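You operate a simulated robot arm through the tools that you are given. There is no shell and no other tool. Be economical: measure what you need, move in short steps, check, and stop when the job is done.

Carry out the task below with a simulated robot arm. There is one attempt and no reset: what you move stays moved.

TASK
Put things in order on the sideboard. At the end: the yellow block stands where the black tin stood; the red block is on the white pot; the black tin stands where the red block stood; the blue spool is in the large white bowl; whatever was shut is shut again. Leave all else as you found it, and nothing knocked over.
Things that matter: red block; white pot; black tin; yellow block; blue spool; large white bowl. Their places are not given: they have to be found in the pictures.

It is judged by the outcome, as a careful person would: the job done as asked, and still so three seconds after it is handed in. It fails if anything else is knocked over, pushed out of place, dropped, spilled or broken.

THE ROBOT
A 7-joint arm with a two-finger parallel gripper, fixed in place. Base frame: the origin is at the foot of the arm, x ahead of it, y to its left, z up; the work surface is at about z = 0.8. Lengths are in m, angles in rad, forces in N, time in s.
With the tool pointing down near the work surface it reaches from about 0.3 to 0.7 m from the base axis. Its first joint turns from -1.152 to 1.152 rad. Payload 1.57 kg.
Tool frame: the origin (TCP) lies between the finger pads and is the grasp point; the fingertips stand 0.03 m ahead of it; z points along the fingers, y is the line along which they close. The gripper opens to 0.11 m. The fingers are 0.024 m wide and 0.012 m thick; the gripper's body (0.048 by 0.112 m) begins 0.078 m behind the TCP.
Orientation is that of the tool frame in the base frame, as a unit quaternion [x, y, z, w]. With the fingers straight down and closing along the base's y, the tool's x points along the base's -x, its y along +y and its z along -z.

THE INTERFACE
- The arm moves only by the tool play_rows. Its argument "steps" is a list of rows, each a list of 3 entries, a list of its own where there are three numbers: the shift along the tool's x, y, z in m, then the turn, a rotation vector about the tool's x, y, z in rad, then the finger opening in m, from 0 to 0.11. In form: [[[dx, dy, dz], [wx, wy, wz], fingers], ...]. A call has 1 to 10 rows; each row shifts and turns the commanded pose from where the row before left it, along the tool's axes as they then stand. A row lasts 0.2 s, in which the tool goes at most 0.05 m and 0.15 rad; a call with a longer step from one row to the next is refused whole, and so is a gripper value outside its range. A pose out of reach is approached as far as the arm can. The call stops where the force on the tool passes 40 N (or 10 N more than at its start, if that is more) or the arm is blocked; 0.2 s more then pass. The fingers move at their own pace (about 0.108 m/s each) and stop on an object; they squeeze with about 27 N. The grip force told is the motor's: it shows also when the fingers shut on nothing. Time passes only in rows, and 0.2 s behind the last, so rows that do not move let the fingers close. It gives the time, the measured TCP pose, the force on the tool (base axes), the opening and the grip force at its end, in the units of the frame above (readings bear some noise).
- Cameras (640 x 400 px; columns grow to the right, rows downward): "scene" is fixed at [0.1568, -0.3835, 1.4066]; the picture's right is [0.85, -0.53, 0.00], its down [-0.29, -0.47, -0.84] and it looks along [0.44, 0.71, -0.55] (base axes); focal length 310 px, centre (320, 200). "wrist" rides on the gripper at [-0.036, 0, -0.08] in the tool frame; the picture's right is [0.00, -1.00, 0.00], its down [0.97, 0.00, -0.24] and it looks along [0.24, 0.00, 0.97] (tool axes); focal length 218 px, centre (320, 200).
- camera(camera): a new picture of that camera. No time passes.
- point_at(camera, pixels): there is no depth. For up to 12 entries [column, row, z] of the newest picture of that camera ("zoom" is the newest enlarged one), the place [x, y] in the base frame at which the ray of that pixel passes the height z, good to about 0.002 m. No time passes.
- close_up(camera, box): a new picture of the part [left, top, right, bottom] of that camera's present view, enlarged. No time passes.
- close_job(): hands the job in; it is judged then, once.

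Work in short steps. Measure before you move; look again where a grasp or a placing could have gone wrong, and mend it. You have 80 turns and 46 pictures in all, the two below and enlarged ones among them. Open the gripper and draw the arm clear of the work before you hand the job in, unless the task says otherwise.

The tools are called after "Emit:" as a command line: name --argument value ..., lists and objects as JSON in quotes. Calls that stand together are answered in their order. play_rows: Moves the arm, as the interface text tells. Its arguments: {"type":"object","properties":{"steps":{"type":"array"}},"required":["steps"]} The other tools are called the same way: camera (camera) takes a picture; point_at (camera, pixels) gives the place at which the rays of pixels pass given heights; close_up (camera, box) takes an enlarged picture of a part of a camera's view; close_job () hands the job in.

At the start:

```text
clock: 0.0
position: [0.3574, 0.016, 1.1638]
ee_rot: [0.0, 1.0, 0.001, 0.0]
ft_force: [-0.6, -0.2, -0.1]
width: 0.1102
grasp_force: 0.0
```

scene: 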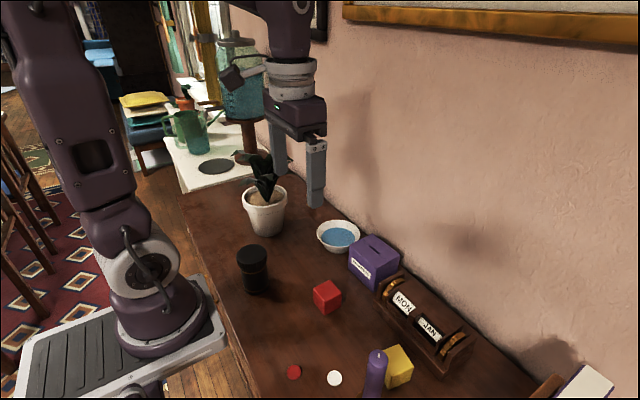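
wrist: 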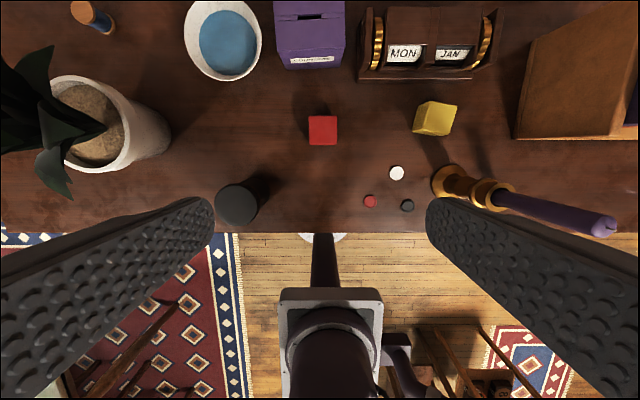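

I start by looking more closely at both views to identify all the objects.

Emit:
close_up --camera "scene" --box '[160, 120, 400, 270]'

Emit:
close_up --camera "scene" --box '[240, 240, 640, 400]'

Emit:
close_up --camera "wrist" --box '[0, 0, 320, 200]'

```text
2.67 times, centred on (280, 195) of scene
```

zoom: 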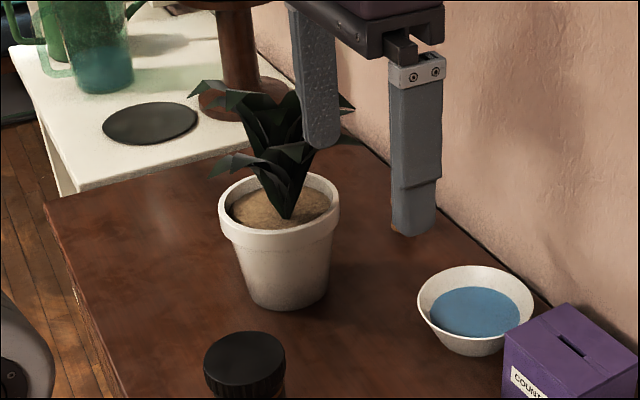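

```text
1.60 times, centred on (440, 320) of scene
```

zoom: 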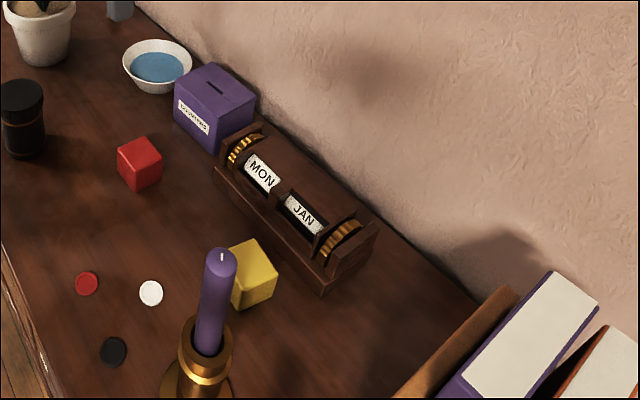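

```text
2.00 times, centred on (160, 100) of wrist
```

zoom: 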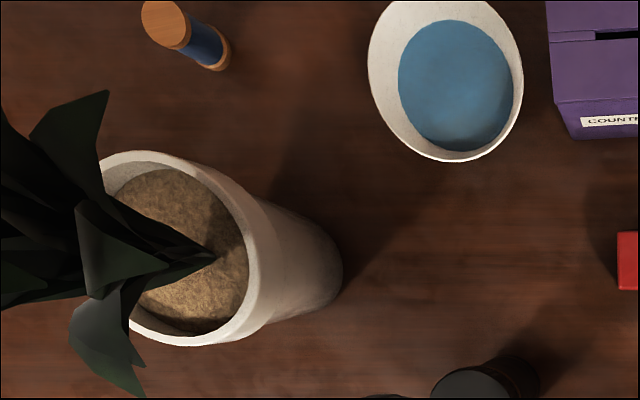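

The spool (top-left in the wrist view, ~(90,15)) is hidden in the scene view by a finger. I move forward 0.15 m for a better view of the surface.

Emit:
play_rows --steps '[[[-0.05, 0, 0], [0, 0, 0], 0.11], [[-0.05, 0, 0], [0, 0, 0], 0.11], [[-0.05, 0, 0], [0, 0, 0], 0.11], [[0, 0, 0], [0, 0, 0], 0.11]]'

Emit:
camera --camera "wrist"

Emit:
camera --camera "scene"

```text
clock: 1.0
position: [0.5072, 0.0149, 1.1668]
ee_rot: [0.001, 1.0, 0.0, 0.001]
ft_force: [-0.7, -1.3, -0.2]
width: 0.11
grasp_force: 0.0
```

```text
40 pictures are left
```

wrist: 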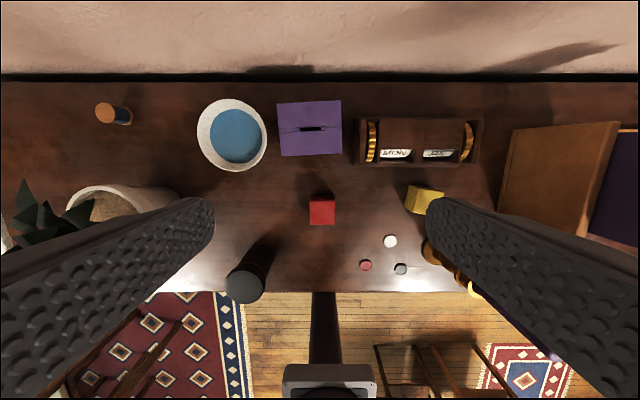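

```text
39 pictures are left
```

scene: 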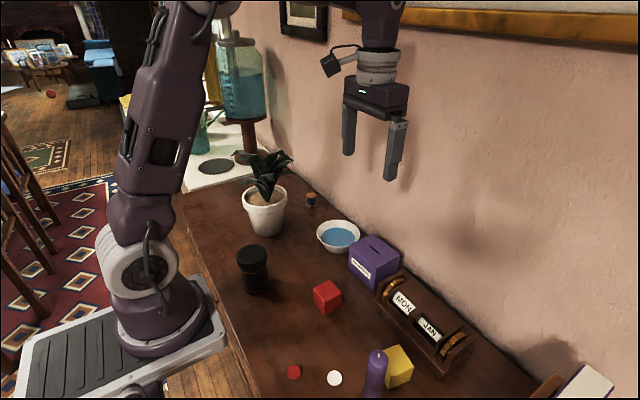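

Emit:
close_up --camera "scene" --box '[220, 140, 348, 220]'

Emit:
close_up --camera "wrist" --box '[0, 80, 288, 260]'

Emit:
close_up --camera "scene" --box '[220, 210, 380, 310]'

Emit:
point_at --camera "wrist" --pixels '[[105, 112, 0.84], [129, 118, 0.8], [198, 135, 0.85], [267, 135, 0.85], [232, 99, 0.85], [232, 171, 0.85], [310, 200, 0.84], [335, 200, 0.84], [322, 224, 0.84], [245, 286, 0.9], [407, 205, 0.83], [437, 205, 0.83]]'

Emit:
point_at --camera "scene" --pixels '[[311, 206, 0.8], [311, 195, 0.84], [327, 309, 0.8], [257, 288, 0.8], [244, 205, 0.92], [286, 203, 0.92], [265, 193, 0.92], [265, 212, 0.92], [265, 233, 0.8], [399, 384, 0.8], [254, 245, 0.9], [326, 286, 0.84]]'

```text
5.00 times, centred on (284, 180) of scene
```

zoom: 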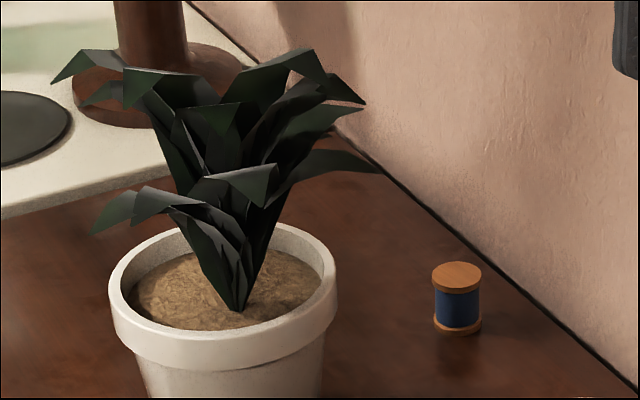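

```text
2.22 times, centred on (144, 170) of wrist
```

zoom: 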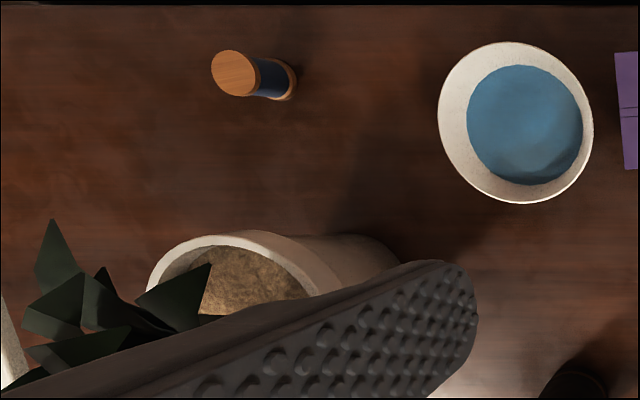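

```text
4.00 times, centred on (300, 260) of scene
```

zoom: 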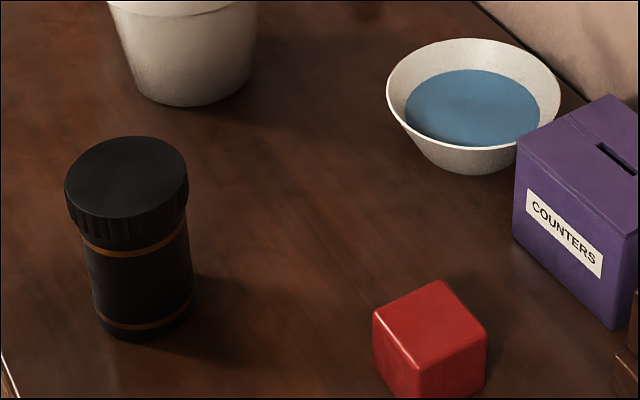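

```text
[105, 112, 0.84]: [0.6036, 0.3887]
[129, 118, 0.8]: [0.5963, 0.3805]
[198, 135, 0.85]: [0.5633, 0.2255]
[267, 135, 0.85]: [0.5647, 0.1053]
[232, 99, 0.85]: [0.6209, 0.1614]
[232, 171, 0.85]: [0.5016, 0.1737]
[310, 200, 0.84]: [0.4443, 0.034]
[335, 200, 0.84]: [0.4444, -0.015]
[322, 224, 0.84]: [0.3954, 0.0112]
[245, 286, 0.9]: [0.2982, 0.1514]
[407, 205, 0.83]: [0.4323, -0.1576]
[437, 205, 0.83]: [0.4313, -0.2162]
```

```text
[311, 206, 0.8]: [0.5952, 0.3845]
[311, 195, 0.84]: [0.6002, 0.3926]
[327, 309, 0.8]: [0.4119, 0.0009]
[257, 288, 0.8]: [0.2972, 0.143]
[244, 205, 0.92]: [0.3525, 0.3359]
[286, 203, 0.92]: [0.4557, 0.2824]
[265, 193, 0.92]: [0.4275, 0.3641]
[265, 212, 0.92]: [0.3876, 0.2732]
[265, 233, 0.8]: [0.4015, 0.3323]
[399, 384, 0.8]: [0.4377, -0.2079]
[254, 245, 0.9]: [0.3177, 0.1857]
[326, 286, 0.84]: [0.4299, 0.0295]
```

Objects: spool (0.598, 0.386), bowl centre ≈(0.563, 0.166), red ≈(0.42, 0.01), tin ≈(0.31, 0.16), pot ≈(0.41, 0.32). I need a view from above the pot to find room beside the plant, so I raise and go over it.

Emit:
play_rows --steps '[[[0, 0, -0.04], [0, 0, 0], 0.11], [[0, 0, -0.04], [0, 0, 0], 0.11], [[0, 0.048, 0], [0, 0, 0], 0.11], [[0, 0.048, 0], [0, 0, 0], 0.11], [[0.01, 0.048, 0], [0, 0, 0], 0.11], [[0.01, 0.048, 0], [0, 0, 0], 0.11], [[0.01, 0.048, 0], [0, 0, 0], 0.11], [[0.01, 0.048, 0], [0, 0, 0], 0.11], [[0, 0.02, 0], [0, 0, 0], 0.11], [[0, 0, 0], [0, 0, 0], 0.11]]'

Emit:
camera --camera "wrist"

Emit:
close_up --camera "wrist" --box '[220, 120, 428, 250]'

```text
clock: 3.2
position: [0.4732, 0.2833, 1.2433]
ee_rot: [0.001, 1.0, 0.001, 0.001]
ft_force: [0.7, 0.1, -0.1]
width: 0.11
grasp_force: 0.0
out of reach, approached as far as the arm can: row 8, 9
```

```text
35 pictures are left
```

wrist: 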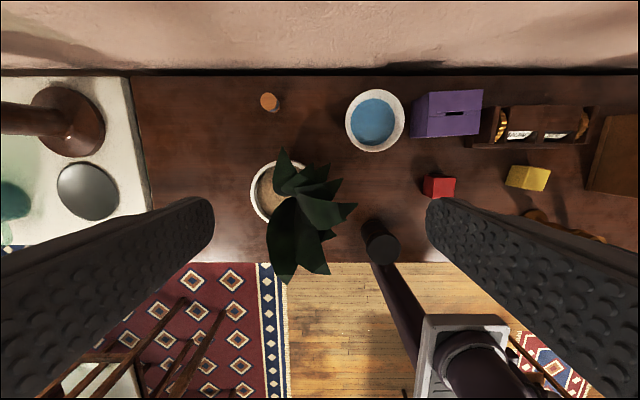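

```text
3.08 times, centred on (324, 185) of wrist
```

zoom: 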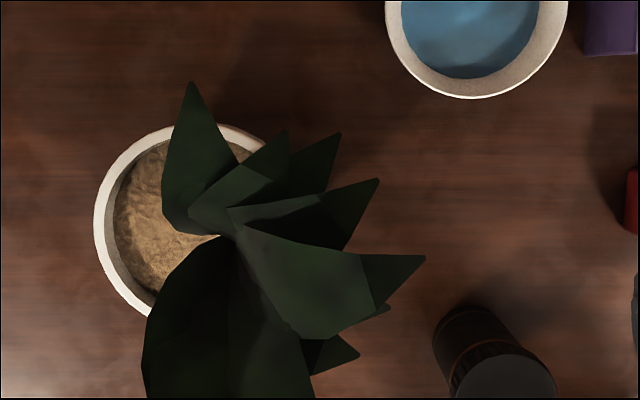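

Emit:
point_at --camera "zoom" --pixels '[[95, 225, 0.9], [95, 225, 0.92], [225, 123, 0.9], [225, 123, 0.92], [113, 300, 0.9], [113, 300, 0.92], [130, 160, 0.9], [130, 160, 0.92], [113, 225, 0.89], [150, 290, 0.89], [235, 238, 0.9], [175, 140, 0.89]]'

Emit:
point_at --camera "scene" --pixels '[[242, 201, 0.9], [287.2, 197, 0.9], [265, 214.5, 0.9], [265, 186, 0.9], [242, 201, 0.92], [287.2, 197, 0.92], [264, 207.5, 0.91], [268, 202, 0.9], [268, 236, 0.8], [249, 230, 0.8], [286, 226, 0.8]]'

Emit:
close_up --camera "scene" --box '[224, 140, 320, 240]'

```text
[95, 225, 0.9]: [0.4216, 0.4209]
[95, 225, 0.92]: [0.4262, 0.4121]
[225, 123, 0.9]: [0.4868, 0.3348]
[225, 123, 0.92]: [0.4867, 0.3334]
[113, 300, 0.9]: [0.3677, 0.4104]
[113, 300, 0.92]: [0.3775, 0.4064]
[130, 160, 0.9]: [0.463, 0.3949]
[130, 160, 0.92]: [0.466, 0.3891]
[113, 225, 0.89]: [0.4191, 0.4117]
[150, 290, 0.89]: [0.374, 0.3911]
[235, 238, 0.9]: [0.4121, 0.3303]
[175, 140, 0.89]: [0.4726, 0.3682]
```

```text
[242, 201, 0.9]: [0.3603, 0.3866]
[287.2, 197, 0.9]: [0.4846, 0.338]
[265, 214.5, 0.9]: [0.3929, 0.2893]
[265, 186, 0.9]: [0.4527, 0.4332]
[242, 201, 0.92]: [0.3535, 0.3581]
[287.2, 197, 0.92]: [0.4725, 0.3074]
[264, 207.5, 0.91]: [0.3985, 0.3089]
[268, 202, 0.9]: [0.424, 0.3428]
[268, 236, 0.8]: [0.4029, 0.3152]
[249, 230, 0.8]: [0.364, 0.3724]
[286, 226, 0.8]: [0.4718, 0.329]
```

```text
4.00 times, centred on (272, 190) of scene
```

zoom: 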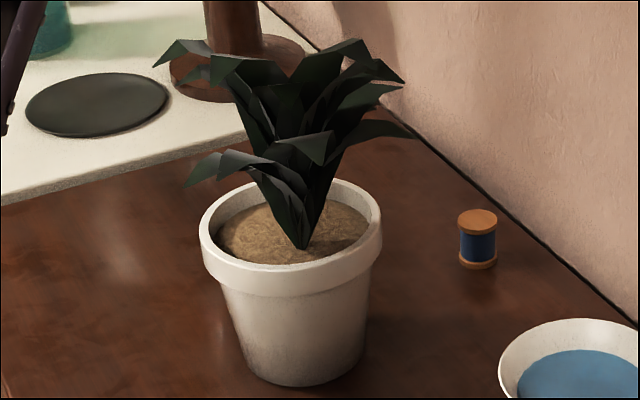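

Pot rim centre ≈(0.42, 0.357) at z≈0.90, stem at its centre, +y side of the soil is open. I'll grasp the red block closing along x with the gripper leaning to +y so the body clears the leaves. First, go over the red block.

Emit:
play_rows --steps '[[[0.008, -0.046, 0], [0, 0, 0], 0.11], [[0.008, -0.046, 0], [0, 0, 0], 0.11], [[0.008, -0.046, 0], [0, 0, 0], 0.11], [[0.008, -0.046, 0], [0, 0, 0], 0.11], [[0.008, -0.046, 0], [0, 0, 0], 0.11], [[0.008, -0.046, 0], [0, 0, 0], 0.11], [[0, 0, 0.03], [0, 0, -0.142], 0.11], [[0, 0, 0.03], [0, 0, -0.142], 0.11], [[0, 0, 0.03], [0, 0, -0.142], 0.11], [[0, 0, 0.03], [0, 0, -0.145], 0.11]]'

Emit:
play_rows --steps '[[[0, 0, 0], [0, 0, -0.142], 0.11], [[0, 0, 0], [0, 0, -0.142], 0.11], [[0, 0, 0], [0, 0, -0.142], 0.11], [[0, 0, 0], [0, 0, -0.142], 0.11], [[0, 0, 0], [0, 0, -0.142], 0.11], [[0, 0, 0], [0, 0, -0.145], 0.11], [[0, 0, 0], [0, 0, -0.145], 0.11], [[0, 0, 0], [0, 0, 0], 0.11]]'

Emit:
camera --camera "wrist"

```text
clock: 5.4
position: [0.4257, 0.0061, 1.1248]
ee_rot: [-0.283, 0.959, -0.001, 0.0]
ft_force: [-0.3, 0.3, -0.3]
width: 0.1101
grasp_force: 0.1
```

```text
clock: 7.2
position: [0.4233, 0.0089, 1.1235]
ee_rot: [0.708, -0.706, 0.001, 0.001]
ft_force: [-0.9, 0.2, 0.4]
width: 0.11
grasp_force: 0.1
```

```text
32 pictures are left
```

wrist: 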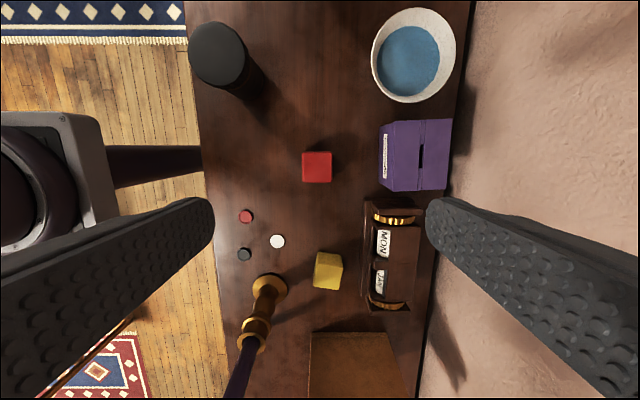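

Emit:
close_up --camera "wrist" --box '[250, 130, 390, 218]'

Emit:
point_at --camera "wrist" --pixels '[[302, 152, 0.84], [331, 152, 0.84], [302, 182, 0.84], [331, 182, 0.84], [317, 253, 0.84], [342, 256, 0.84], [312, 287, 0.84], [338, 290, 0.84], [188, 54, 0.9], [243, 50, 0.9], [218, 88, 0.9], [245, 95, 0.8]]'

```text
4.55 times, centred on (320, 174) of wrist
```

zoom: 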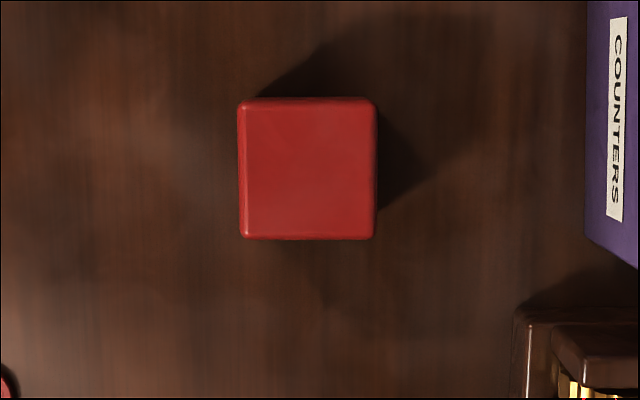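

```text
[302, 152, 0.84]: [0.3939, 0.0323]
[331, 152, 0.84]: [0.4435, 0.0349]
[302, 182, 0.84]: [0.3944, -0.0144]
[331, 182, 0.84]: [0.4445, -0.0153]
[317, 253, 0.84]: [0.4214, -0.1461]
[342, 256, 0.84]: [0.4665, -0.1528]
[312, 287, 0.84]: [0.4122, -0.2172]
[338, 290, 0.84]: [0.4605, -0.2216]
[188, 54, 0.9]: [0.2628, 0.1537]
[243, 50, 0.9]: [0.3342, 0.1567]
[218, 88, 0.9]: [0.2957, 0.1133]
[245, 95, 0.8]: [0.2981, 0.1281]
```

Red block: centre (0.419, 0.009), side ≈0.048. Descend to z≈0.98 and tilt 0.6 rad about tool y.

Emit:
play_rows --steps '[[[0, 0.004, 0.035], [0, 0, 0], 0.11], [[0, 0, 0.035], [0, 0, 0], 0.11], [[0, 0, 0.035], [0, 0, 0], 0.11], [[0, 0, 0.035], [0, 0, 0], 0.11], [[0, 0, 0], [0, 0.15, 0], 0.11], [[0, 0, 0], [0, 0.15, 0], 0.11], [[0, 0, 0], [0, 0.15, 0], 0.11], [[0, 0, 0], [0, 0.15, 0], 0.11], [[0, 0, 0], [0, 0, 0], 0.11]]'

```text
clock: 9.2
position: [0.4214, 0.0087, 0.9846]
ee_rot: [0.675, -0.675, 0.21, 0.21]
ft_force: [0.4, 0.2, -0.5]
width: 0.1098
grasp_force: 0.0
```

Emit:
play_rows --steps '[[[-0.0202, 0.0006, 0.0269], [0, 0, 0], 0.11], [[-0.0202, 0.0006, 0.0269], [0, 0, 0], 0.11], [[-0.0202, 0.0006, 0.0269], [0, 0, 0], 0.11], [[-0.0202, 0.0006, 0.0269], [0, 0, 0], 0.11], [[0, 0, 0], [0, 0, 0], 0.11]]'

Emit:
close_up --camera "scene" --box '[240, 220, 400, 320]'

```text
clock: 10.4
position: [0.4176, 0.0134, 0.8512]
ee_rot: [0.676, -0.675, 0.21, 0.209]
ft_force: [0.4, -0.7, 0.0]
width: 0.1098
grasp_force: 0.1
```

```text
4.00 times, centred on (320, 270) of scene
```

zoom: 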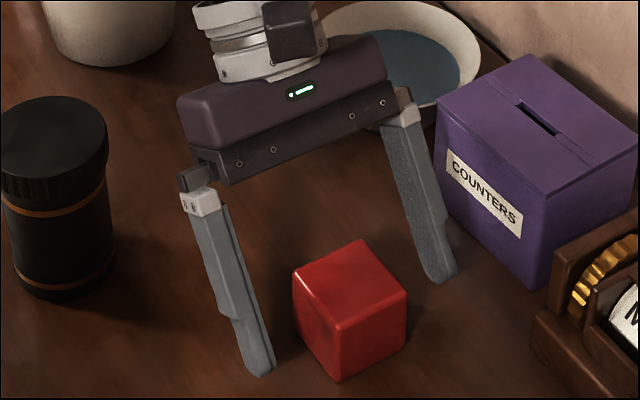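

Well placed. Close on the block and lift it vertically.

Emit:
play_rows --steps '[[[0, 0, 0], [0, 0, 0], 0.06], [[0, 0, 0], [0, 0, 0], 0.03], [[0, 0, 0], [0, 0, 0], 0.03], [[0, 0, 0], [0, 0, 0], 0.03], [[0.0056, 0, -0.0083], [0, 0, 0], 0.03], [[0.0226, 0, -0.033], [0, 0, 0], 0.03], [[0.0226, 0, -0.033], [0, 0, 0], 0.03], [[0.0226, 0, -0.033], [0, 0, 0], 0.03], [[0.0226, 0, -0.033], [0, 0, 0], 0.03]]'

Emit:
close_up --camera "scene" --box '[200, 120, 440, 270]'

```text
clock: 12.4
position: [0.4171, 0.0126, 1.0225]
ee_rot: [0.676, -0.675, 0.209, 0.209]
ft_force: [0.9, -0.4, -1.1]
width: 0.0493
grasp_force: 26.7
```

```text
2.67 times, centred on (320, 195) of scene
```

zoom: 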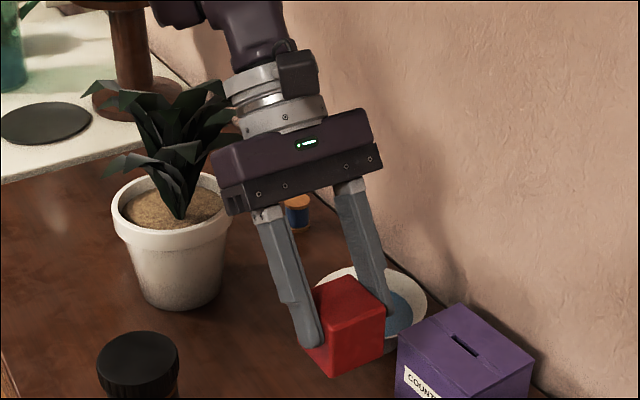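

Held upright, opening 0.049. I untilt for the carry and raise to z≈1.17, to go over the plant (top ≈1.06) to its free +y side.

Emit:
play_rows --steps '[[[0.02, 0, -0.03], [0, 0, 0], 0.03], [[0.02, 0, -0.03], [0, 0, 0], 0.03], [[0.02, 0, -0.03], [0, 0, 0], 0.03], [[0.015, 0, -0.022], [0, 0, 0], 0.03], [[0, 0, 0], [0, -0.15, 0], 0.03], [[0, 0, 0], [0, -0.15, 0], 0.03], [[0, 0, 0], [0, -0.15, 0], 0.03], [[0, 0, 0], [0, -0.15, 0], 0.03], [[0, 0, 0], [0, 0, 0], 0.03]]'

Emit:
play_rows --steps '[[[-0.045, 0.006, 0], [0, 0, 0], 0.03], [[-0.045, 0.006, 0], [0, 0, 0], 0.03], [[-0.045, 0.006, 0], [0, 0, 0], 0.03], [[-0.045, 0.006, 0], [0, 0, 0], 0.03], [[-0.045, 0.006, 0], [0, 0, 0], 0.03]]'

```text
clock: 14.4
position: [0.4183, 0.0146, 1.1558]
ee_rot: [0.708, -0.706, 0.001, -0.001]
ft_force: [-0.8, 0.4, -0.8]
width: 0.0494
grasp_force: 26.6
```

```text
clock: 15.6
position: [0.3883, 0.2403, 1.1536]
ee_rot: [0.707, -0.707, 0.0, 0.0]
ft_force: [-1.1, -0.2, -1.4]
width: 0.0494
grasp_force: 26.9
```

Emit:
play_rows --steps '[[[-0.04, 0, -0.01], [0, 0, 0], 0.03], [[-0.045, 0, 0], [0, 0, 0], 0.03], [[-0.045, 0, 0], [0, 0, 0], 0.03], [[-0.045, 0, 0], [0, 0, 0], 0.03], [[-0.02, 0, 0], [0, 0, 0], 0.03], [[0, 0, 0], [0, 0, 0], 0.03]]'

Emit:
camera --camera "wrist"

Emit:
camera --camera "scene"

```text
clock: 17.0
position: [0.3855, 0.4355, 1.1683]
ee_rot: [0.713, -0.701, 0.003, -0.004]
ft_force: [-0.4, -0.6, -0.8]
width: 0.0493
grasp_force: 26.9
```

```text
28 pictures are left
```

wrist: 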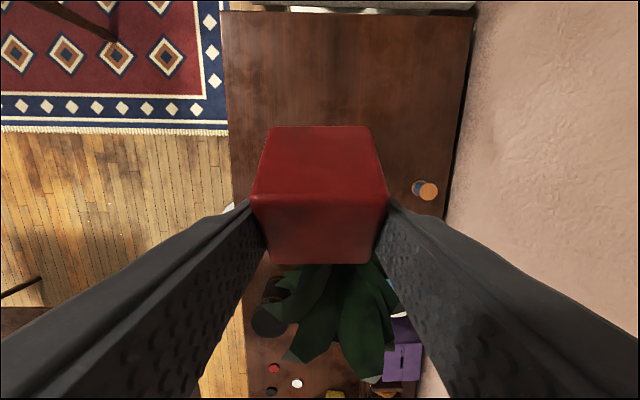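

```text
27 pictures are left
```

scene: 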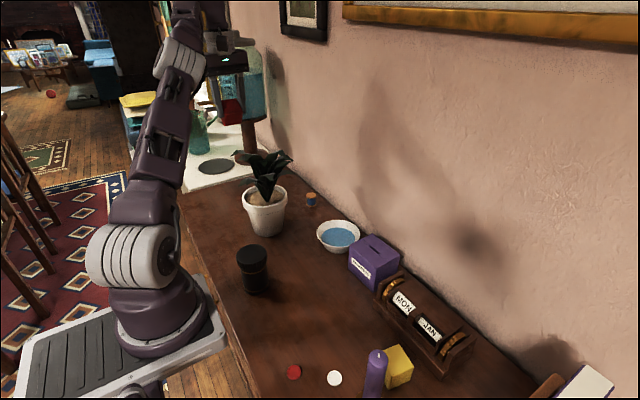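

Emit:
play_rows --steps '[[[0, -0.01, 0.04], [0, 0, 0], 0.03], [[0, -0.01, 0.04], [0, 0, 0], 0.03], [[0, -0.01, 0.04], [0, 0, 0], 0.03], [[0, -0.005, 0.04], [0, 0, 0], 0.03], [[0, 0, 0], [0, 0.15, 0], 0.03], [[0, 0, 0], [0, 0.15, 0], 0.03], [[0, 0, 0], [0, 0.15, 0], 0.03], [[0, 0, 0], [0, 0.15, 0], 0.03], [[0, 0, 0], [0, 0, 0], 0.03]]'

Emit:
camera --camera "wrist"

Emit:
close_up --camera "scene" --box '[190, 80, 350, 240]'

```text
clock: 19.0
position: [0.402, 0.3911, 0.9961]
ee_rot: [-0.685, 0.685, -0.175, -0.175]
ft_force: [0.6, -0.4, -0.8]
width: 0.0495
grasp_force: 26.8
out of reach, approached as far as the arm can: row 6, 7, 8
```

```text
26 pictures are left
```

wrist: 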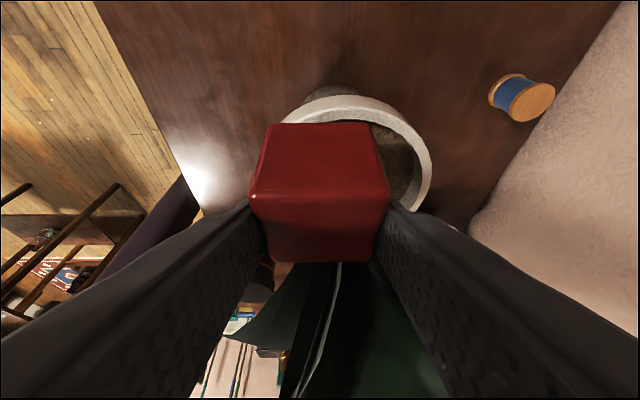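

```text
2.50 times, centred on (270, 160) of scene
```

zoom: 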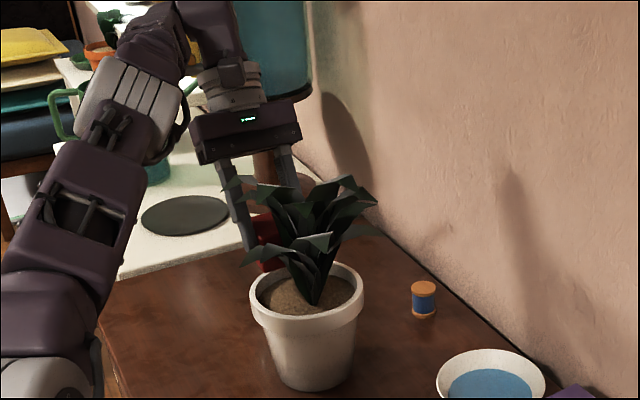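

Tilt reached ~0.5 rad at the reach limit; lower it'll be easier. Lower 0.03, shift x +0.017, then finish the tilt.

Emit:
play_rows --steps '[[[-0.0084, -0.009, 0.0153], [0, 0, 0], 0.03], [[-0.0084, -0.008, 0.0153], [0, 0, 0], 0.03], [[0, 0, 0], [0, 0.1, 0], 0.03], [[0, 0, 0], [0, 0, 0], 0.03]]'

Emit:
camera --camera "wrist"

```text
clock: 20.0
position: [0.4115, 0.3924, 0.9624]
ee_rot: [0.686, -0.685, 0.174, 0.172]
ft_force: [-2.6, -1.6, 23.5]
width: 0.0495
grasp_force: 27.2
out of reach, approached as far as the arm can: row 1, 3
```

```text
24 pictures are left
```

wrist: 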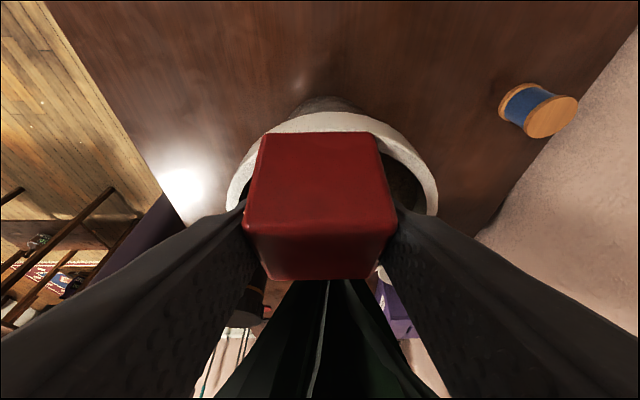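

The block met the rim (23 N up at block bottom ≈0.91), so it can't lie flat; it must lean with its inner edge on the soil and outer edge on the rim. I raise, reduce the tool tilt to 0.3 (block then tilts inner edge down), and look.

Emit:
play_rows --steps '[[[0.012, 0, -0.022], [0, 0, 0], 0.03], [[0, -0.008, 0], [0, -0.1, 0], 0.03], [[0, 0, 0], [0, -0.1, 0], 0.03], [[0.0162, 0, 0.005], [0, 0, 0], 0.03], [[0, 0, 0], [0, 0, 0], 0.03]]'

Emit:
camera --camera "wrist"

Emit:
close_up --camera "scene" --box '[220, 120, 316, 240]'

```text
clock: 21.2
position: [0.4163, 0.3661, 0.994]
ee_rot: [0.7, -0.699, 0.106, 0.104]
ft_force: [1.2, 0.0, 0.0]
width: 0.0493
grasp_force: 26.5
out of reach, approached as far as the arm can: row 1
```

```text
23 pictures are left
```

wrist: 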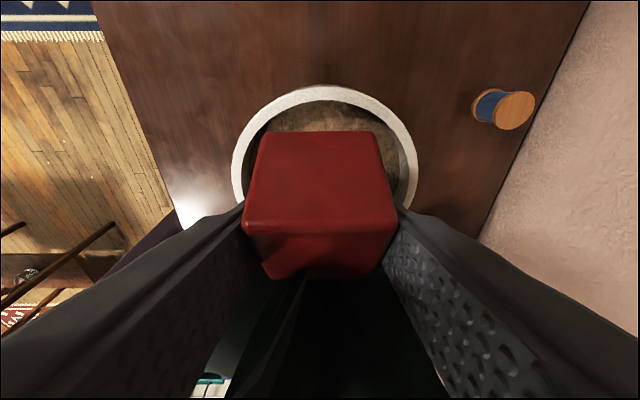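

```text
3.33 times, centred on (268, 180) of scene
```

zoom: 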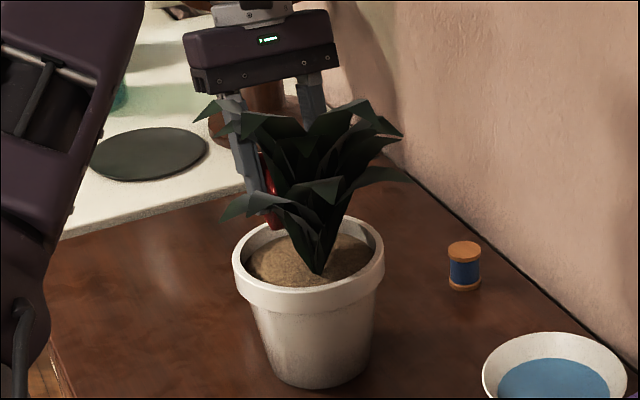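

Emit:
point_at --camera "wrist" --pixels '[[233, 165, 0.91], [418, 165, 0.91], [326, 86, 0.91], [326, 103, 0.91], [245, 165, 0.91], [404, 165, 0.91], [233, 165, 0.9], [418, 165, 0.9], [326, 86, 0.9], [326, 105, 0.9], [275, 128, 0.89], [375, 128, 0.89]]'

```text
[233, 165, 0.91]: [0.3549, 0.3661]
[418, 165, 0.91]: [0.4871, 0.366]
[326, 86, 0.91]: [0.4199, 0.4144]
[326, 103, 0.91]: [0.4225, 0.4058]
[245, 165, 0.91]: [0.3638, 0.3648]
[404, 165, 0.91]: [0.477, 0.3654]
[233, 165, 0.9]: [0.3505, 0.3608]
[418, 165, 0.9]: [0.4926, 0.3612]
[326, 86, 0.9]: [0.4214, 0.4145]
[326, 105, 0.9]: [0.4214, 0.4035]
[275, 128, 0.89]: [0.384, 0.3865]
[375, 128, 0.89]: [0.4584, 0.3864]
```

Rim centre (0.421, 0.348), inner radius ≈0.058. Tool tilt 0.3, y=0.366 is right; descend with force watch.

Emit:
play_rows --steps '[[[-0.003, -0.003, 0.0096], [0, 0, 0], 0.03], [[-0.003, 0, 0.0096], [0, 0, 0], 0.03], [[-0.003, 0, 0.0096], [0, 0, 0], 0.03], [[0, 0, 0], [0, 0, 0], 0.03]]'

```text
clock: 22.2
position: [0.418, 0.3665, 0.9615]
ee_rot: [-0.699, 0.699, -0.106, -0.105]
ft_force: [1.8, -0.3, 0.4]
width: 0.0498
grasp_force: 27.4
```

Emit:
play_rows --steps '[[[-0.0012, 0, 0.0038], [0, 0, 0], 0.03], [[-0.0012, 0, 0.0038], [0, 0, 0], 0.03], [[-0.0012, 0, 0.0038], [0, 0, 0], 0.03], [[0, 0, 0], [0, 0, 0], 0.03]]'

Emit:
camera --camera "wrist"

```text
clock: 23.2
position: [0.4182, 0.3693, 0.95]
ee_rot: [0.699, -0.699, 0.106, 0.104]
ft_force: [4.6, 2.2, 24.0]
width: 0.0495
grasp_force: 26.8
```

```text
21 pictures are left
```

wrist: 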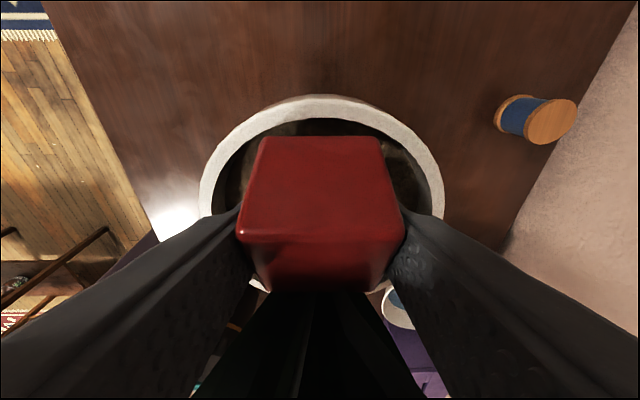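

Contact at the predicted height (inner edge on soil). Relax 1.5 mm, open gently, then withdraw along the tool axis.

Emit:
play_rows --steps '[[[0.0005, 0, -0.0015], [0, 0, 0], 0.03], [[0, 0, 0], [0, 0, 0], 0.055], [[0, 0, 0], [0, 0, 0], 0.075], [[0, 0, 0], [0, 0, 0], 0.075], [[0, 0, -0.03], [0, 0, 0], 0.075], [[0, 0, -0.03], [0, 0, 0], 0.075], [[0, 0, 0], [0, 0, 0], 0.075]]'

Emit:
camera --camera "wrist"

```text
clock: 24.8
position: [0.4165, 0.3829, 1.0098]
ee_rot: [0.7, -0.699, 0.106, 0.104]
ft_force: [-1.1, -0.1, 0.8]
width: 0.0751
grasp_force: 0.1
```

```text
20 pictures are left
```

wrist: 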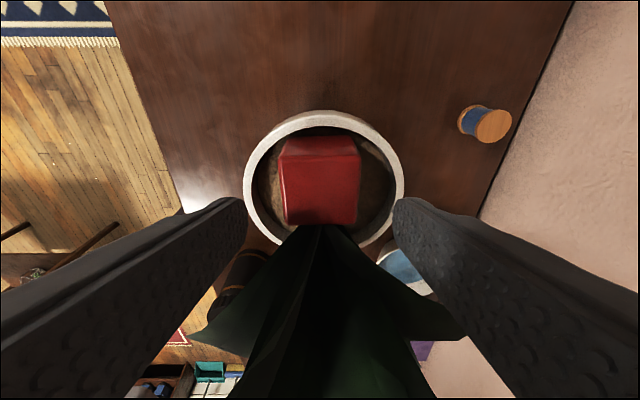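

Red block sits in the pot. Now back off: rise, untilt, move toward +x, then yaw toward the spool.

Emit:
play_rows --steps '[[[0, 0, -0.04], [0, 0, 0], 0.075], [[0, 0, -0.04], [0, 0, 0], 0.09], [[0, 0, 0], [0, -0.15, 0], 0.09], [[0, 0, 0], [0, -0.15, 0], 0.09], [[0, -0.04, 0], [0, 0, 0], 0.09], [[0, -0.04, 0], [0, 0, 0], 0.09], [[0, 0, 0], [0, 0, 0.145], 0.09], [[0, 0, 0], [0, 0, 0.145], 0.09], [[0, 0, 0], [0, 0, 0.145], 0.09], [[0, 0, 0], [0, 0, 0.145], 0.09]]'

Emit:
play_rows --steps '[[[0, 0, 0], [0, 0, 0.14], 0.09], [[0, 0, 0], [0, 0, 0.14], 0.09], [[0, 0, 0], [0, 0, 0.14], 0.09], [[0, 0, 0], [0, 0, 0], 0.09]]'

Emit:
camera --camera "wrist"

```text
clock: 27.0
position: [0.4909, 0.3996, 1.0803]
ee_rot: [-0.475, 0.88, 0.001, 0.0]
ft_force: [0.3, 0.5, 0.2]
width: 0.0899
grasp_force: 0.1
out of reach, approached as far as the arm can: row 2
```

```text
clock: 28.0
position: [0.4904, 0.3996, 1.0806]
ee_rot: [-0.281, 0.96, 0.001, 0.001]
ft_force: [0.1, 0.3, -0.1]
width: 0.0897
grasp_force: 0.1
```

```text
19 pictures are left
```

wrist: 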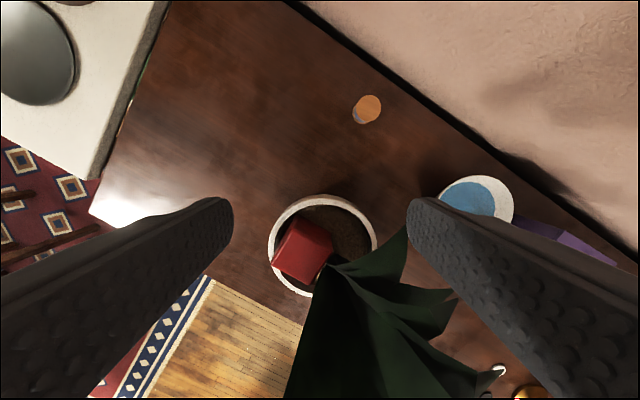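

Emit:
point_at --camera "wrist" --pixels '[[368, 109, 0.84], [368, 109, 0.845], [382, 106, 0.84], [355, 108, 0.84], [369, 95, 0.84], [367, 123, 0.84], [354, 116, 0.8]]'

Emit:
close_up --camera "wrist" --box '[320, 75, 416, 135]'

Emit:
close_up --camera "scene" --box '[288, 180, 336, 210]'

```text
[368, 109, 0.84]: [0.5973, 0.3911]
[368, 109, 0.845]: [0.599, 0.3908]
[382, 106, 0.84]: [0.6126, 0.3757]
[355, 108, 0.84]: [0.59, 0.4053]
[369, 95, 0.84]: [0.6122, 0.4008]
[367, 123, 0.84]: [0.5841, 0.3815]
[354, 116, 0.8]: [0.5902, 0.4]
```

```text
6.67 times, centred on (368, 105) of wrist
```

zoom: 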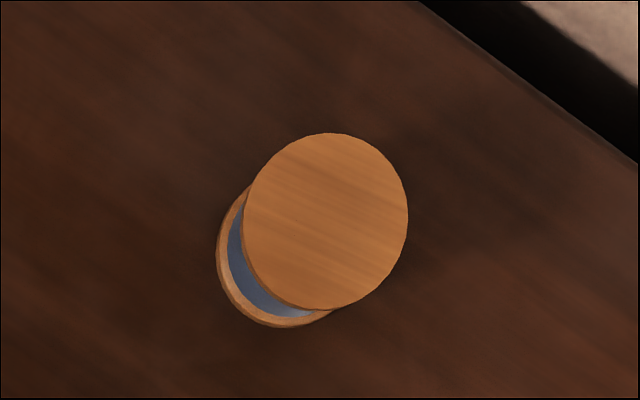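

```text
13.33 times, centred on (312, 195) of scene
```

zoom: 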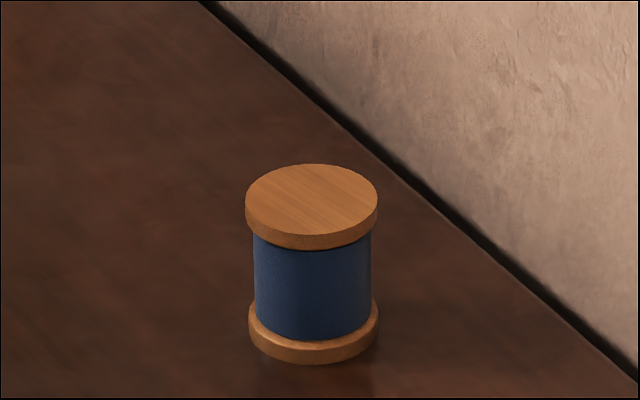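

Emit:
point_at --camera "wrist" --pixels '[[406, 228, 0.95], [406, 228, 1.0], [406, 228, 1.05]]'

```text
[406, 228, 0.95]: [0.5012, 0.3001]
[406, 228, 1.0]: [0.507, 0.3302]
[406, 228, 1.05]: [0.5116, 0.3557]
```

Leaf tip is at ≈(0.51, 0.337, 1.015), spool at (0.598, 0.389). Move over the spool with narrower opening, then descend to z≈0.95.

Emit:
play_rows --steps '[[[-0.04, 0, 0], [0, 0, 0], 0.07], [[-0.02, -0.034, 0.01], [0, 0, 0], 0.07], [[-0.02, -0.034, 0.03], [0, 0, 0], 0.07], [[0, 0, 0.04], [0, 0, 0], 0.07], [[0, 0, 0.04], [0, 0, 0], 0.07], [[0, 0, 0], [0, 0, 0], 0.07]]'

Emit:
camera --camera "wrist"

```text
clock: 29.4
position: [0.5434, 0.3598, 0.9617]
ee_rot: [-0.282, 0.959, 0.001, 0.0]
ft_force: [0.1, -0.5, -0.3]
width: 0.0701
grasp_force: 0.0
out of reach, approached as far as the arm can: row 1, 2
```

```text
16 pictures are left
```

wrist: 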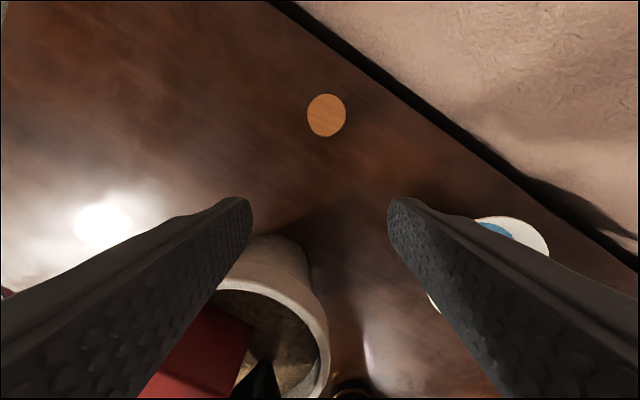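

Emit:
point_at --camera "wrist" --pixels '[[326, 115, 0.84], [307, 115, 0.84], [346, 115, 0.84]]'

Emit:
play_rows --steps '[[[0, 0, 0.035], [0, 0, 0], 0.07], [[0, 0, 0.03], [0, 0, 0], 0.07], [[-0.027, 0, 0], [0, 0, 0], 0.07], [[-0.027, 0, 0], [0, 0, 0], 0.07], [[0, 0, 0], [0, 0, 0], 0.07]]'

```text
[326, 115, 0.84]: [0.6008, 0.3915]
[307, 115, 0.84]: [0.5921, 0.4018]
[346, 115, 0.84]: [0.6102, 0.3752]
```

```text
clock: 30.6
position: [0.5657, 0.3699, 0.8979]
ee_rot: [-0.281, 0.96, 0.001, 0.0]
ft_force: [0.9, -0.1, 0.6]
width: 0.0698
grasp_force: 0.0
out of reach, approached as far as the arm can: row 3, 4
```

Vertical reach ends at r≈0.676; spool at r≈0.715. Tilt the fingers outward by 0.2 rad and advance.

Emit:
play_rows --steps '[[[0, 0, 0], [0, -0.1, 0], 0.07], [[0, 0, 0], [0, -0.1, 0], 0.07], [[-0.0137, 0, 0.008], [0, 0, 0], 0.07], [[-0.0137, 0, 0.008], [0, 0, 0], 0.07], [[0, 0, 0], [0, 0, 0], 0.07]]'

```text
clock: 31.8
position: [0.5919, 0.3865, 0.8892]
ee_rot: [-0.281, 0.954, 0.03, 0.097]
ft_force: [0.2, -0.3, 0.6]
width: 0.0699
grasp_force: 0.1
```

Emit:
play_rows --steps '[[[0.005, 0, 0.025], [0, 0, 0], 0.07], [[0.005, 0, 0.025], [0, 0, 0], 0.07], [[0, 0, 0], [0, 0, 0], 0.07]]'

Emit:
camera --camera "wrist"

```text
clock: 32.6
position: [0.5907, 0.3846, 0.8377]
ee_rot: [-0.281, 0.954, 0.029, 0.097]
ft_force: [-0.4, -0.3, -0.3]
width: 0.07
grasp_force: 0.0
```

```text
15 pictures are left
```

wrist: 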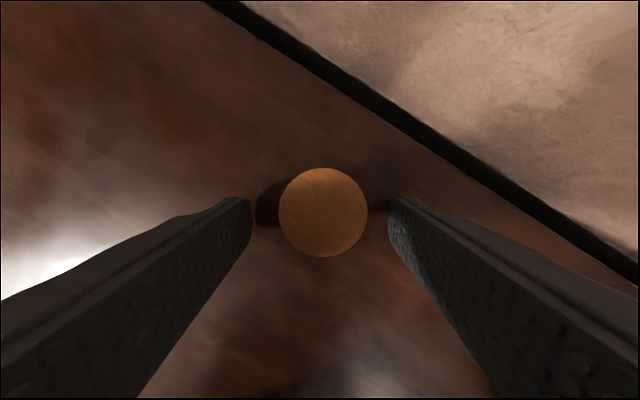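

Aligned; advance 5 mm, close and lift.

Emit:
play_rows --steps '[[[-0.006, 0, 0.0], [0, 0, 0], 0.07], [[0, 0, 0], [0, 0, 0], 0.04], [[0, 0, 0], [0, 0, 0], 0.02], [[0, 0, 0], [0, 0, 0], 0.02], [[0, 0, 0], [0, 0, 0], 0.02], [[-0.004, 0, -0.02], [0, 0, 0], 0.02], [[-0.004, 0, -0.02], [0, 0, 0], 0.02], [[0, 0, 0], [0, 0, 0], 0.02]]'

```text
clock: 34.4
position: [0.5949, 0.3882, 0.8816]
ee_rot: [-0.28, 0.955, 0.029, 0.098]
ft_force: [0.6, 0.6, -0.3]
width: 0.032
grasp_force: 27.4
```

Spool held (0.032). Rotate the gripper to face x, raising ~0.06, before carrying to the bowl at (0.563, 0.166).

Emit:
play_rows --steps '[[[0, 0, 0], [0, 0, 0.145], 0.02], [[0, 0, 0], [0, 0, 0.145], 0.02], [[0, 0, 0], [0, 0, 0.145], 0.02], [[0, 0, 0], [0, 0, 0.135], 0.02], [[-0.005, 0, -0.03], [0, 0, 0], 0.02], [[-0.005, 0, -0.03], [0, 0, 0], 0.02], [[0, 0, 0], [0, 0, 0], 0.02]]'

```text
clock: 36.0
position: [0.5968, 0.3829, 0.9406]
ee_rot: [0.0, 0.995, 0.055, 0.085]
ft_force: [0.0, 0.2, 0.2]
width: 0.0317
grasp_force: 26.6
```

Emit:
play_rows --steps '[[[0, -0.044, 0], [0, 0, 0], 0.02], [[0, -0.044, 0], [0, 0, 0], 0.02], [[0.005, -0.044, 0], [0, 0, 0], 0.02], [[0.012, -0.044, 0], [0, 0, 0], 0.02], [[0.012, -0.038, 0], [0, 0, 0], 0.02], [[0, 0, 0], [0, 0, 0], 0.02]]'

Emit:
camera --camera "wrist"

Emit:
close_up --camera "scene" --box '[260, 160, 420, 260]'

```text
clock: 37.4
position: [0.5712, 0.1692, 0.9093]
ee_rot: [-0.001, 0.995, 0.056, 0.085]
ft_force: [-0.1, 0.2, -0.7]
width: 0.0317
grasp_force: 27.2
```

```text
14 pictures are left
```

wrist: 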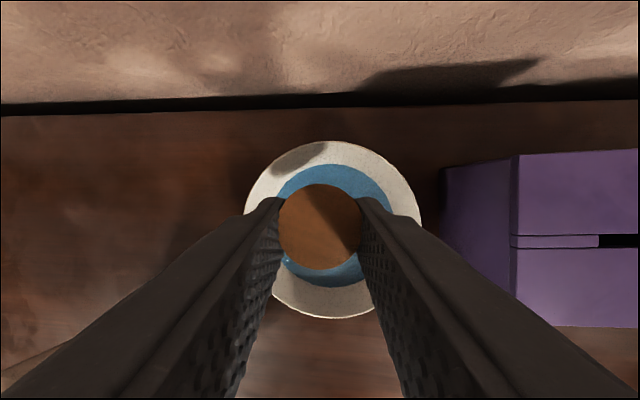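

```text
4.00 times, centred on (340, 210) of scene
```

zoom: 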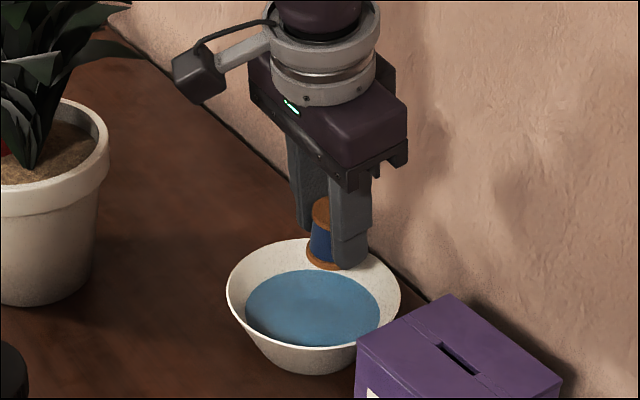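

Emit:
point_at --camera "wrist" --pixels '[[244, 230, 0.85], [422, 230, 0.85], [333, 141, 0.85], [333, 319, 0.85], [333, 165, 0.83], [333, 287, 0.83]]'

```text
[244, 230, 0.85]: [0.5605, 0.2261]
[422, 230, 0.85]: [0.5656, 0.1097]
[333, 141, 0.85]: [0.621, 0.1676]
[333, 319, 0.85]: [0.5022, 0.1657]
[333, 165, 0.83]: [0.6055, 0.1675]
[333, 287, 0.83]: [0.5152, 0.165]
```

Bowl centre (0.562, 0.167). Shift and descend gently with force watch.

Emit:
play_rows --steps '[[[0.012, -0.004, 0], [0, 0, 0], 0.02], [[0.0017, -0.0011, 0.0098], [0, 0, 0], 0.02], [[0.0017, -0.0011, 0.0098], [0, 0, 0], 0.02], [[0.0009, -0.0005, 0.005], [0, 0, 0], 0.02], [[0, 0, 0], [0, 0, 0], 0.02]]'

```text
clock: 38.6
position: [0.5594, 0.1679, 0.883]
ee_rot: [-0.001, 0.995, 0.056, 0.085]
ft_force: [0.9, 0.4, 0.6]
width: 0.032
grasp_force: 26.7
```

Emit:
play_rows --steps '[[[0.0006, -0.0004, 0.004], [0, 0, 0], 0.02], [[0.0006, -0.0004, 0.004], [0, 0, 0], 0.02], [[0.0006, -0.0004, 0.004], [0, 0, 0], 0.02], [[0, 0, 0], [0, 0, 0], 0.02]]'

```text
clock: 39.6
position: [0.5571, 0.1668, 0.8721]
ee_rot: [-0.001, 0.995, 0.055, 0.084]
ft_force: [0.7, -0.3, -0.1]
width: 0.032
grasp_force: 27.1
```

Emit:
play_rows --steps '[[[0, -0.0004, 0.004], [0, 0, 0], 0.02], [[0, -0.0004, 0.004], [0, 0, 0], 0.02], [[0, -0.0004, 0.004], [0, 0, 0], 0.02], [[0, 0, 0], [0, 0, 0], 0.02]]'

Emit:
close_up --camera "scene" --box '[300, 200, 380, 260]'

```text
clock: 40.6
position: [0.5597, 0.1673, 0.8611]
ee_rot: [0.0, 0.995, 0.055, 0.085]
ft_force: [0.6, 0.7, -0.2]
width: 0.0319
grasp_force: 27.1
```

```text
6.67 times, centred on (340, 230) of scene
```

zoom: 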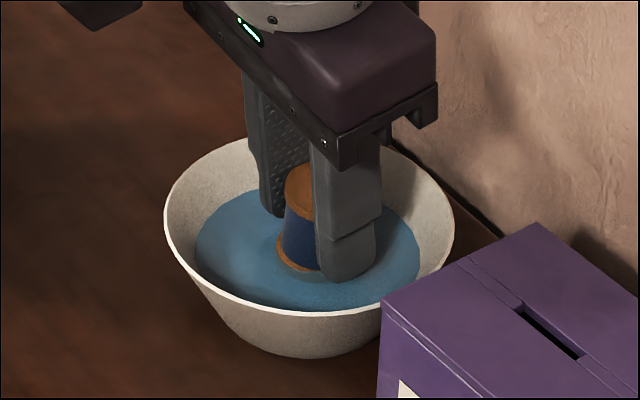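

Emit:
play_rows --steps '[[[0, -0.0003, 0.003], [0, 0, 0], 0.02], [[0, -0.0003, 0.003], [0, 0, 0], 0.02], [[0, 0, 0], [0, 0, 0], 0.02]]'

```text
clock: 41.4
position: [0.5616, 0.1671, 0.8549]
ee_rot: [-0.001, 0.995, 0.055, 0.085]
ft_force: [-0.8, -0.5, 0.1]
width: 0.032
grasp_force: 27.0
```

Emit:
play_rows --steps '[[[0, -0.0003, 0.003], [0, 0, 0], 0.02], [[0, -0.0003, 0.003], [0, 0, 0], 0.02], [[0, 0, 0], [0, 0, 0], 0.02]]'

Emit:
close_up --camera "scene" --box '[300, 200, 380, 260]'

```text
clock: 42.2
position: [0.5628, 0.168, 0.8494]
ee_rot: [-0.001, 0.995, 0.055, 0.085]
ft_force: [0.0, -0.6, 0.2]
width: 0.0321
grasp_force: 26.9
```

```text
6.67 times, centred on (340, 230) of scene
```

zoom: 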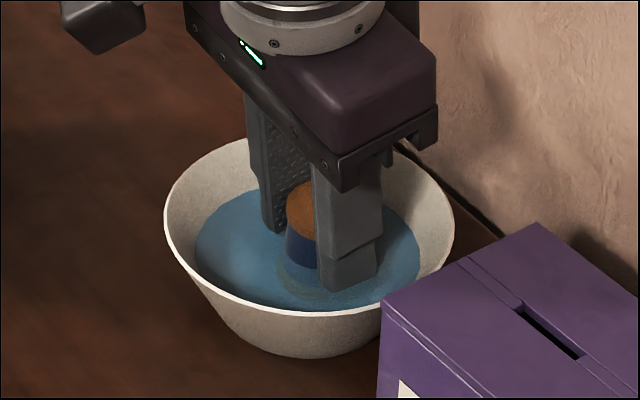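

Blue is water; the spool's foot is submerged (≈0.81). Lower 3 mm, open slightly, withdraw upward.

Emit:
play_rows --steps '[[[0, -0.0003, 0.003], [0, 0, 0], 0.02], [[0, 0, 0], [0, 0, 0], 0.02], [[0, 0, 0], [0, 0, 0], 0.05], [[0, 0, 0], [0, 0, 0], 0.05], [[-0.003, 0.002, -0.03], [0, 0, 0], 0.05], [[-0.003, 0.002, -0.04], [0, 0, 0], 0.05], [[0, 0, -0.04], [0, 0, 0], 0.05], [[0, 0, -0.04], [0, 0, 0], 0.05], [[0, 0, 0], [0, 0, 0], 0.05]]'

Emit:
camera --camera "wrist"

```text
clock: 44.2
position: [0.5454, 0.1529, 0.9945]
ee_rot: [0.0, 0.995, 0.055, 0.085]
ft_force: [0.1, -0.8, 0.3]
width: 0.0502
grasp_force: 0.1
```

```text
10 pictures are left
```

wrist: 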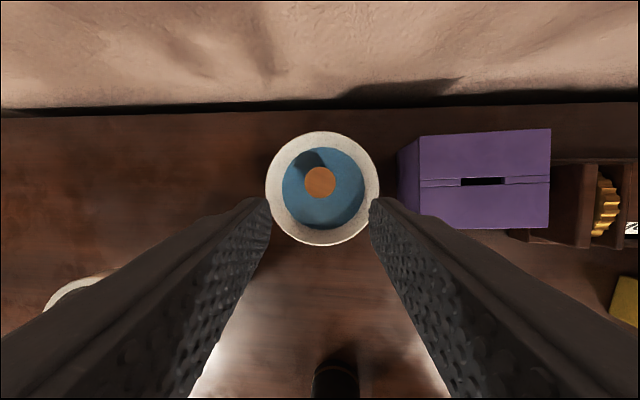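

Spool stands in the bowl. Untilt and move back to view the tin from above.

Emit:
play_rows --steps '[[[0, 0, -0.02], [0.055, 0.085, 0], 0.07], [[0, 0, -0.02], [0.055, 0.085, 0], 0.09], [[0.045, 0, -0.01], [0, 0, 0], 0.11], [[0.045, 0, -0.01], [0, 0, 0], 0.11], [[0.045, 0, 0], [0, 0, 0], 0.11], [[0.045, 0, 0], [0, 0, 0], 0.11], [[0, 0, 0], [0, 0, 0], 0.11]]'

Emit:
camera --camera "wrist"

```text
clock: 45.8
position: [0.3552, 0.148, 1.0536]
ee_rot: [-0.001, 1.0, 0.0, 0.0]
ft_force: [-0.1, 0.5, 0.6]
width: 0.11
grasp_force: 0.1
```

```text
9 pictures are left
```

wrist: 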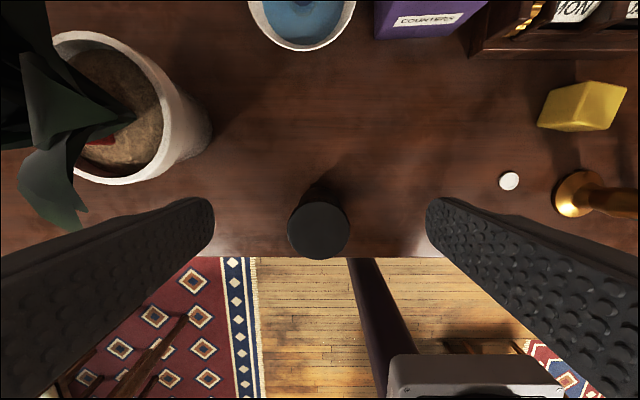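

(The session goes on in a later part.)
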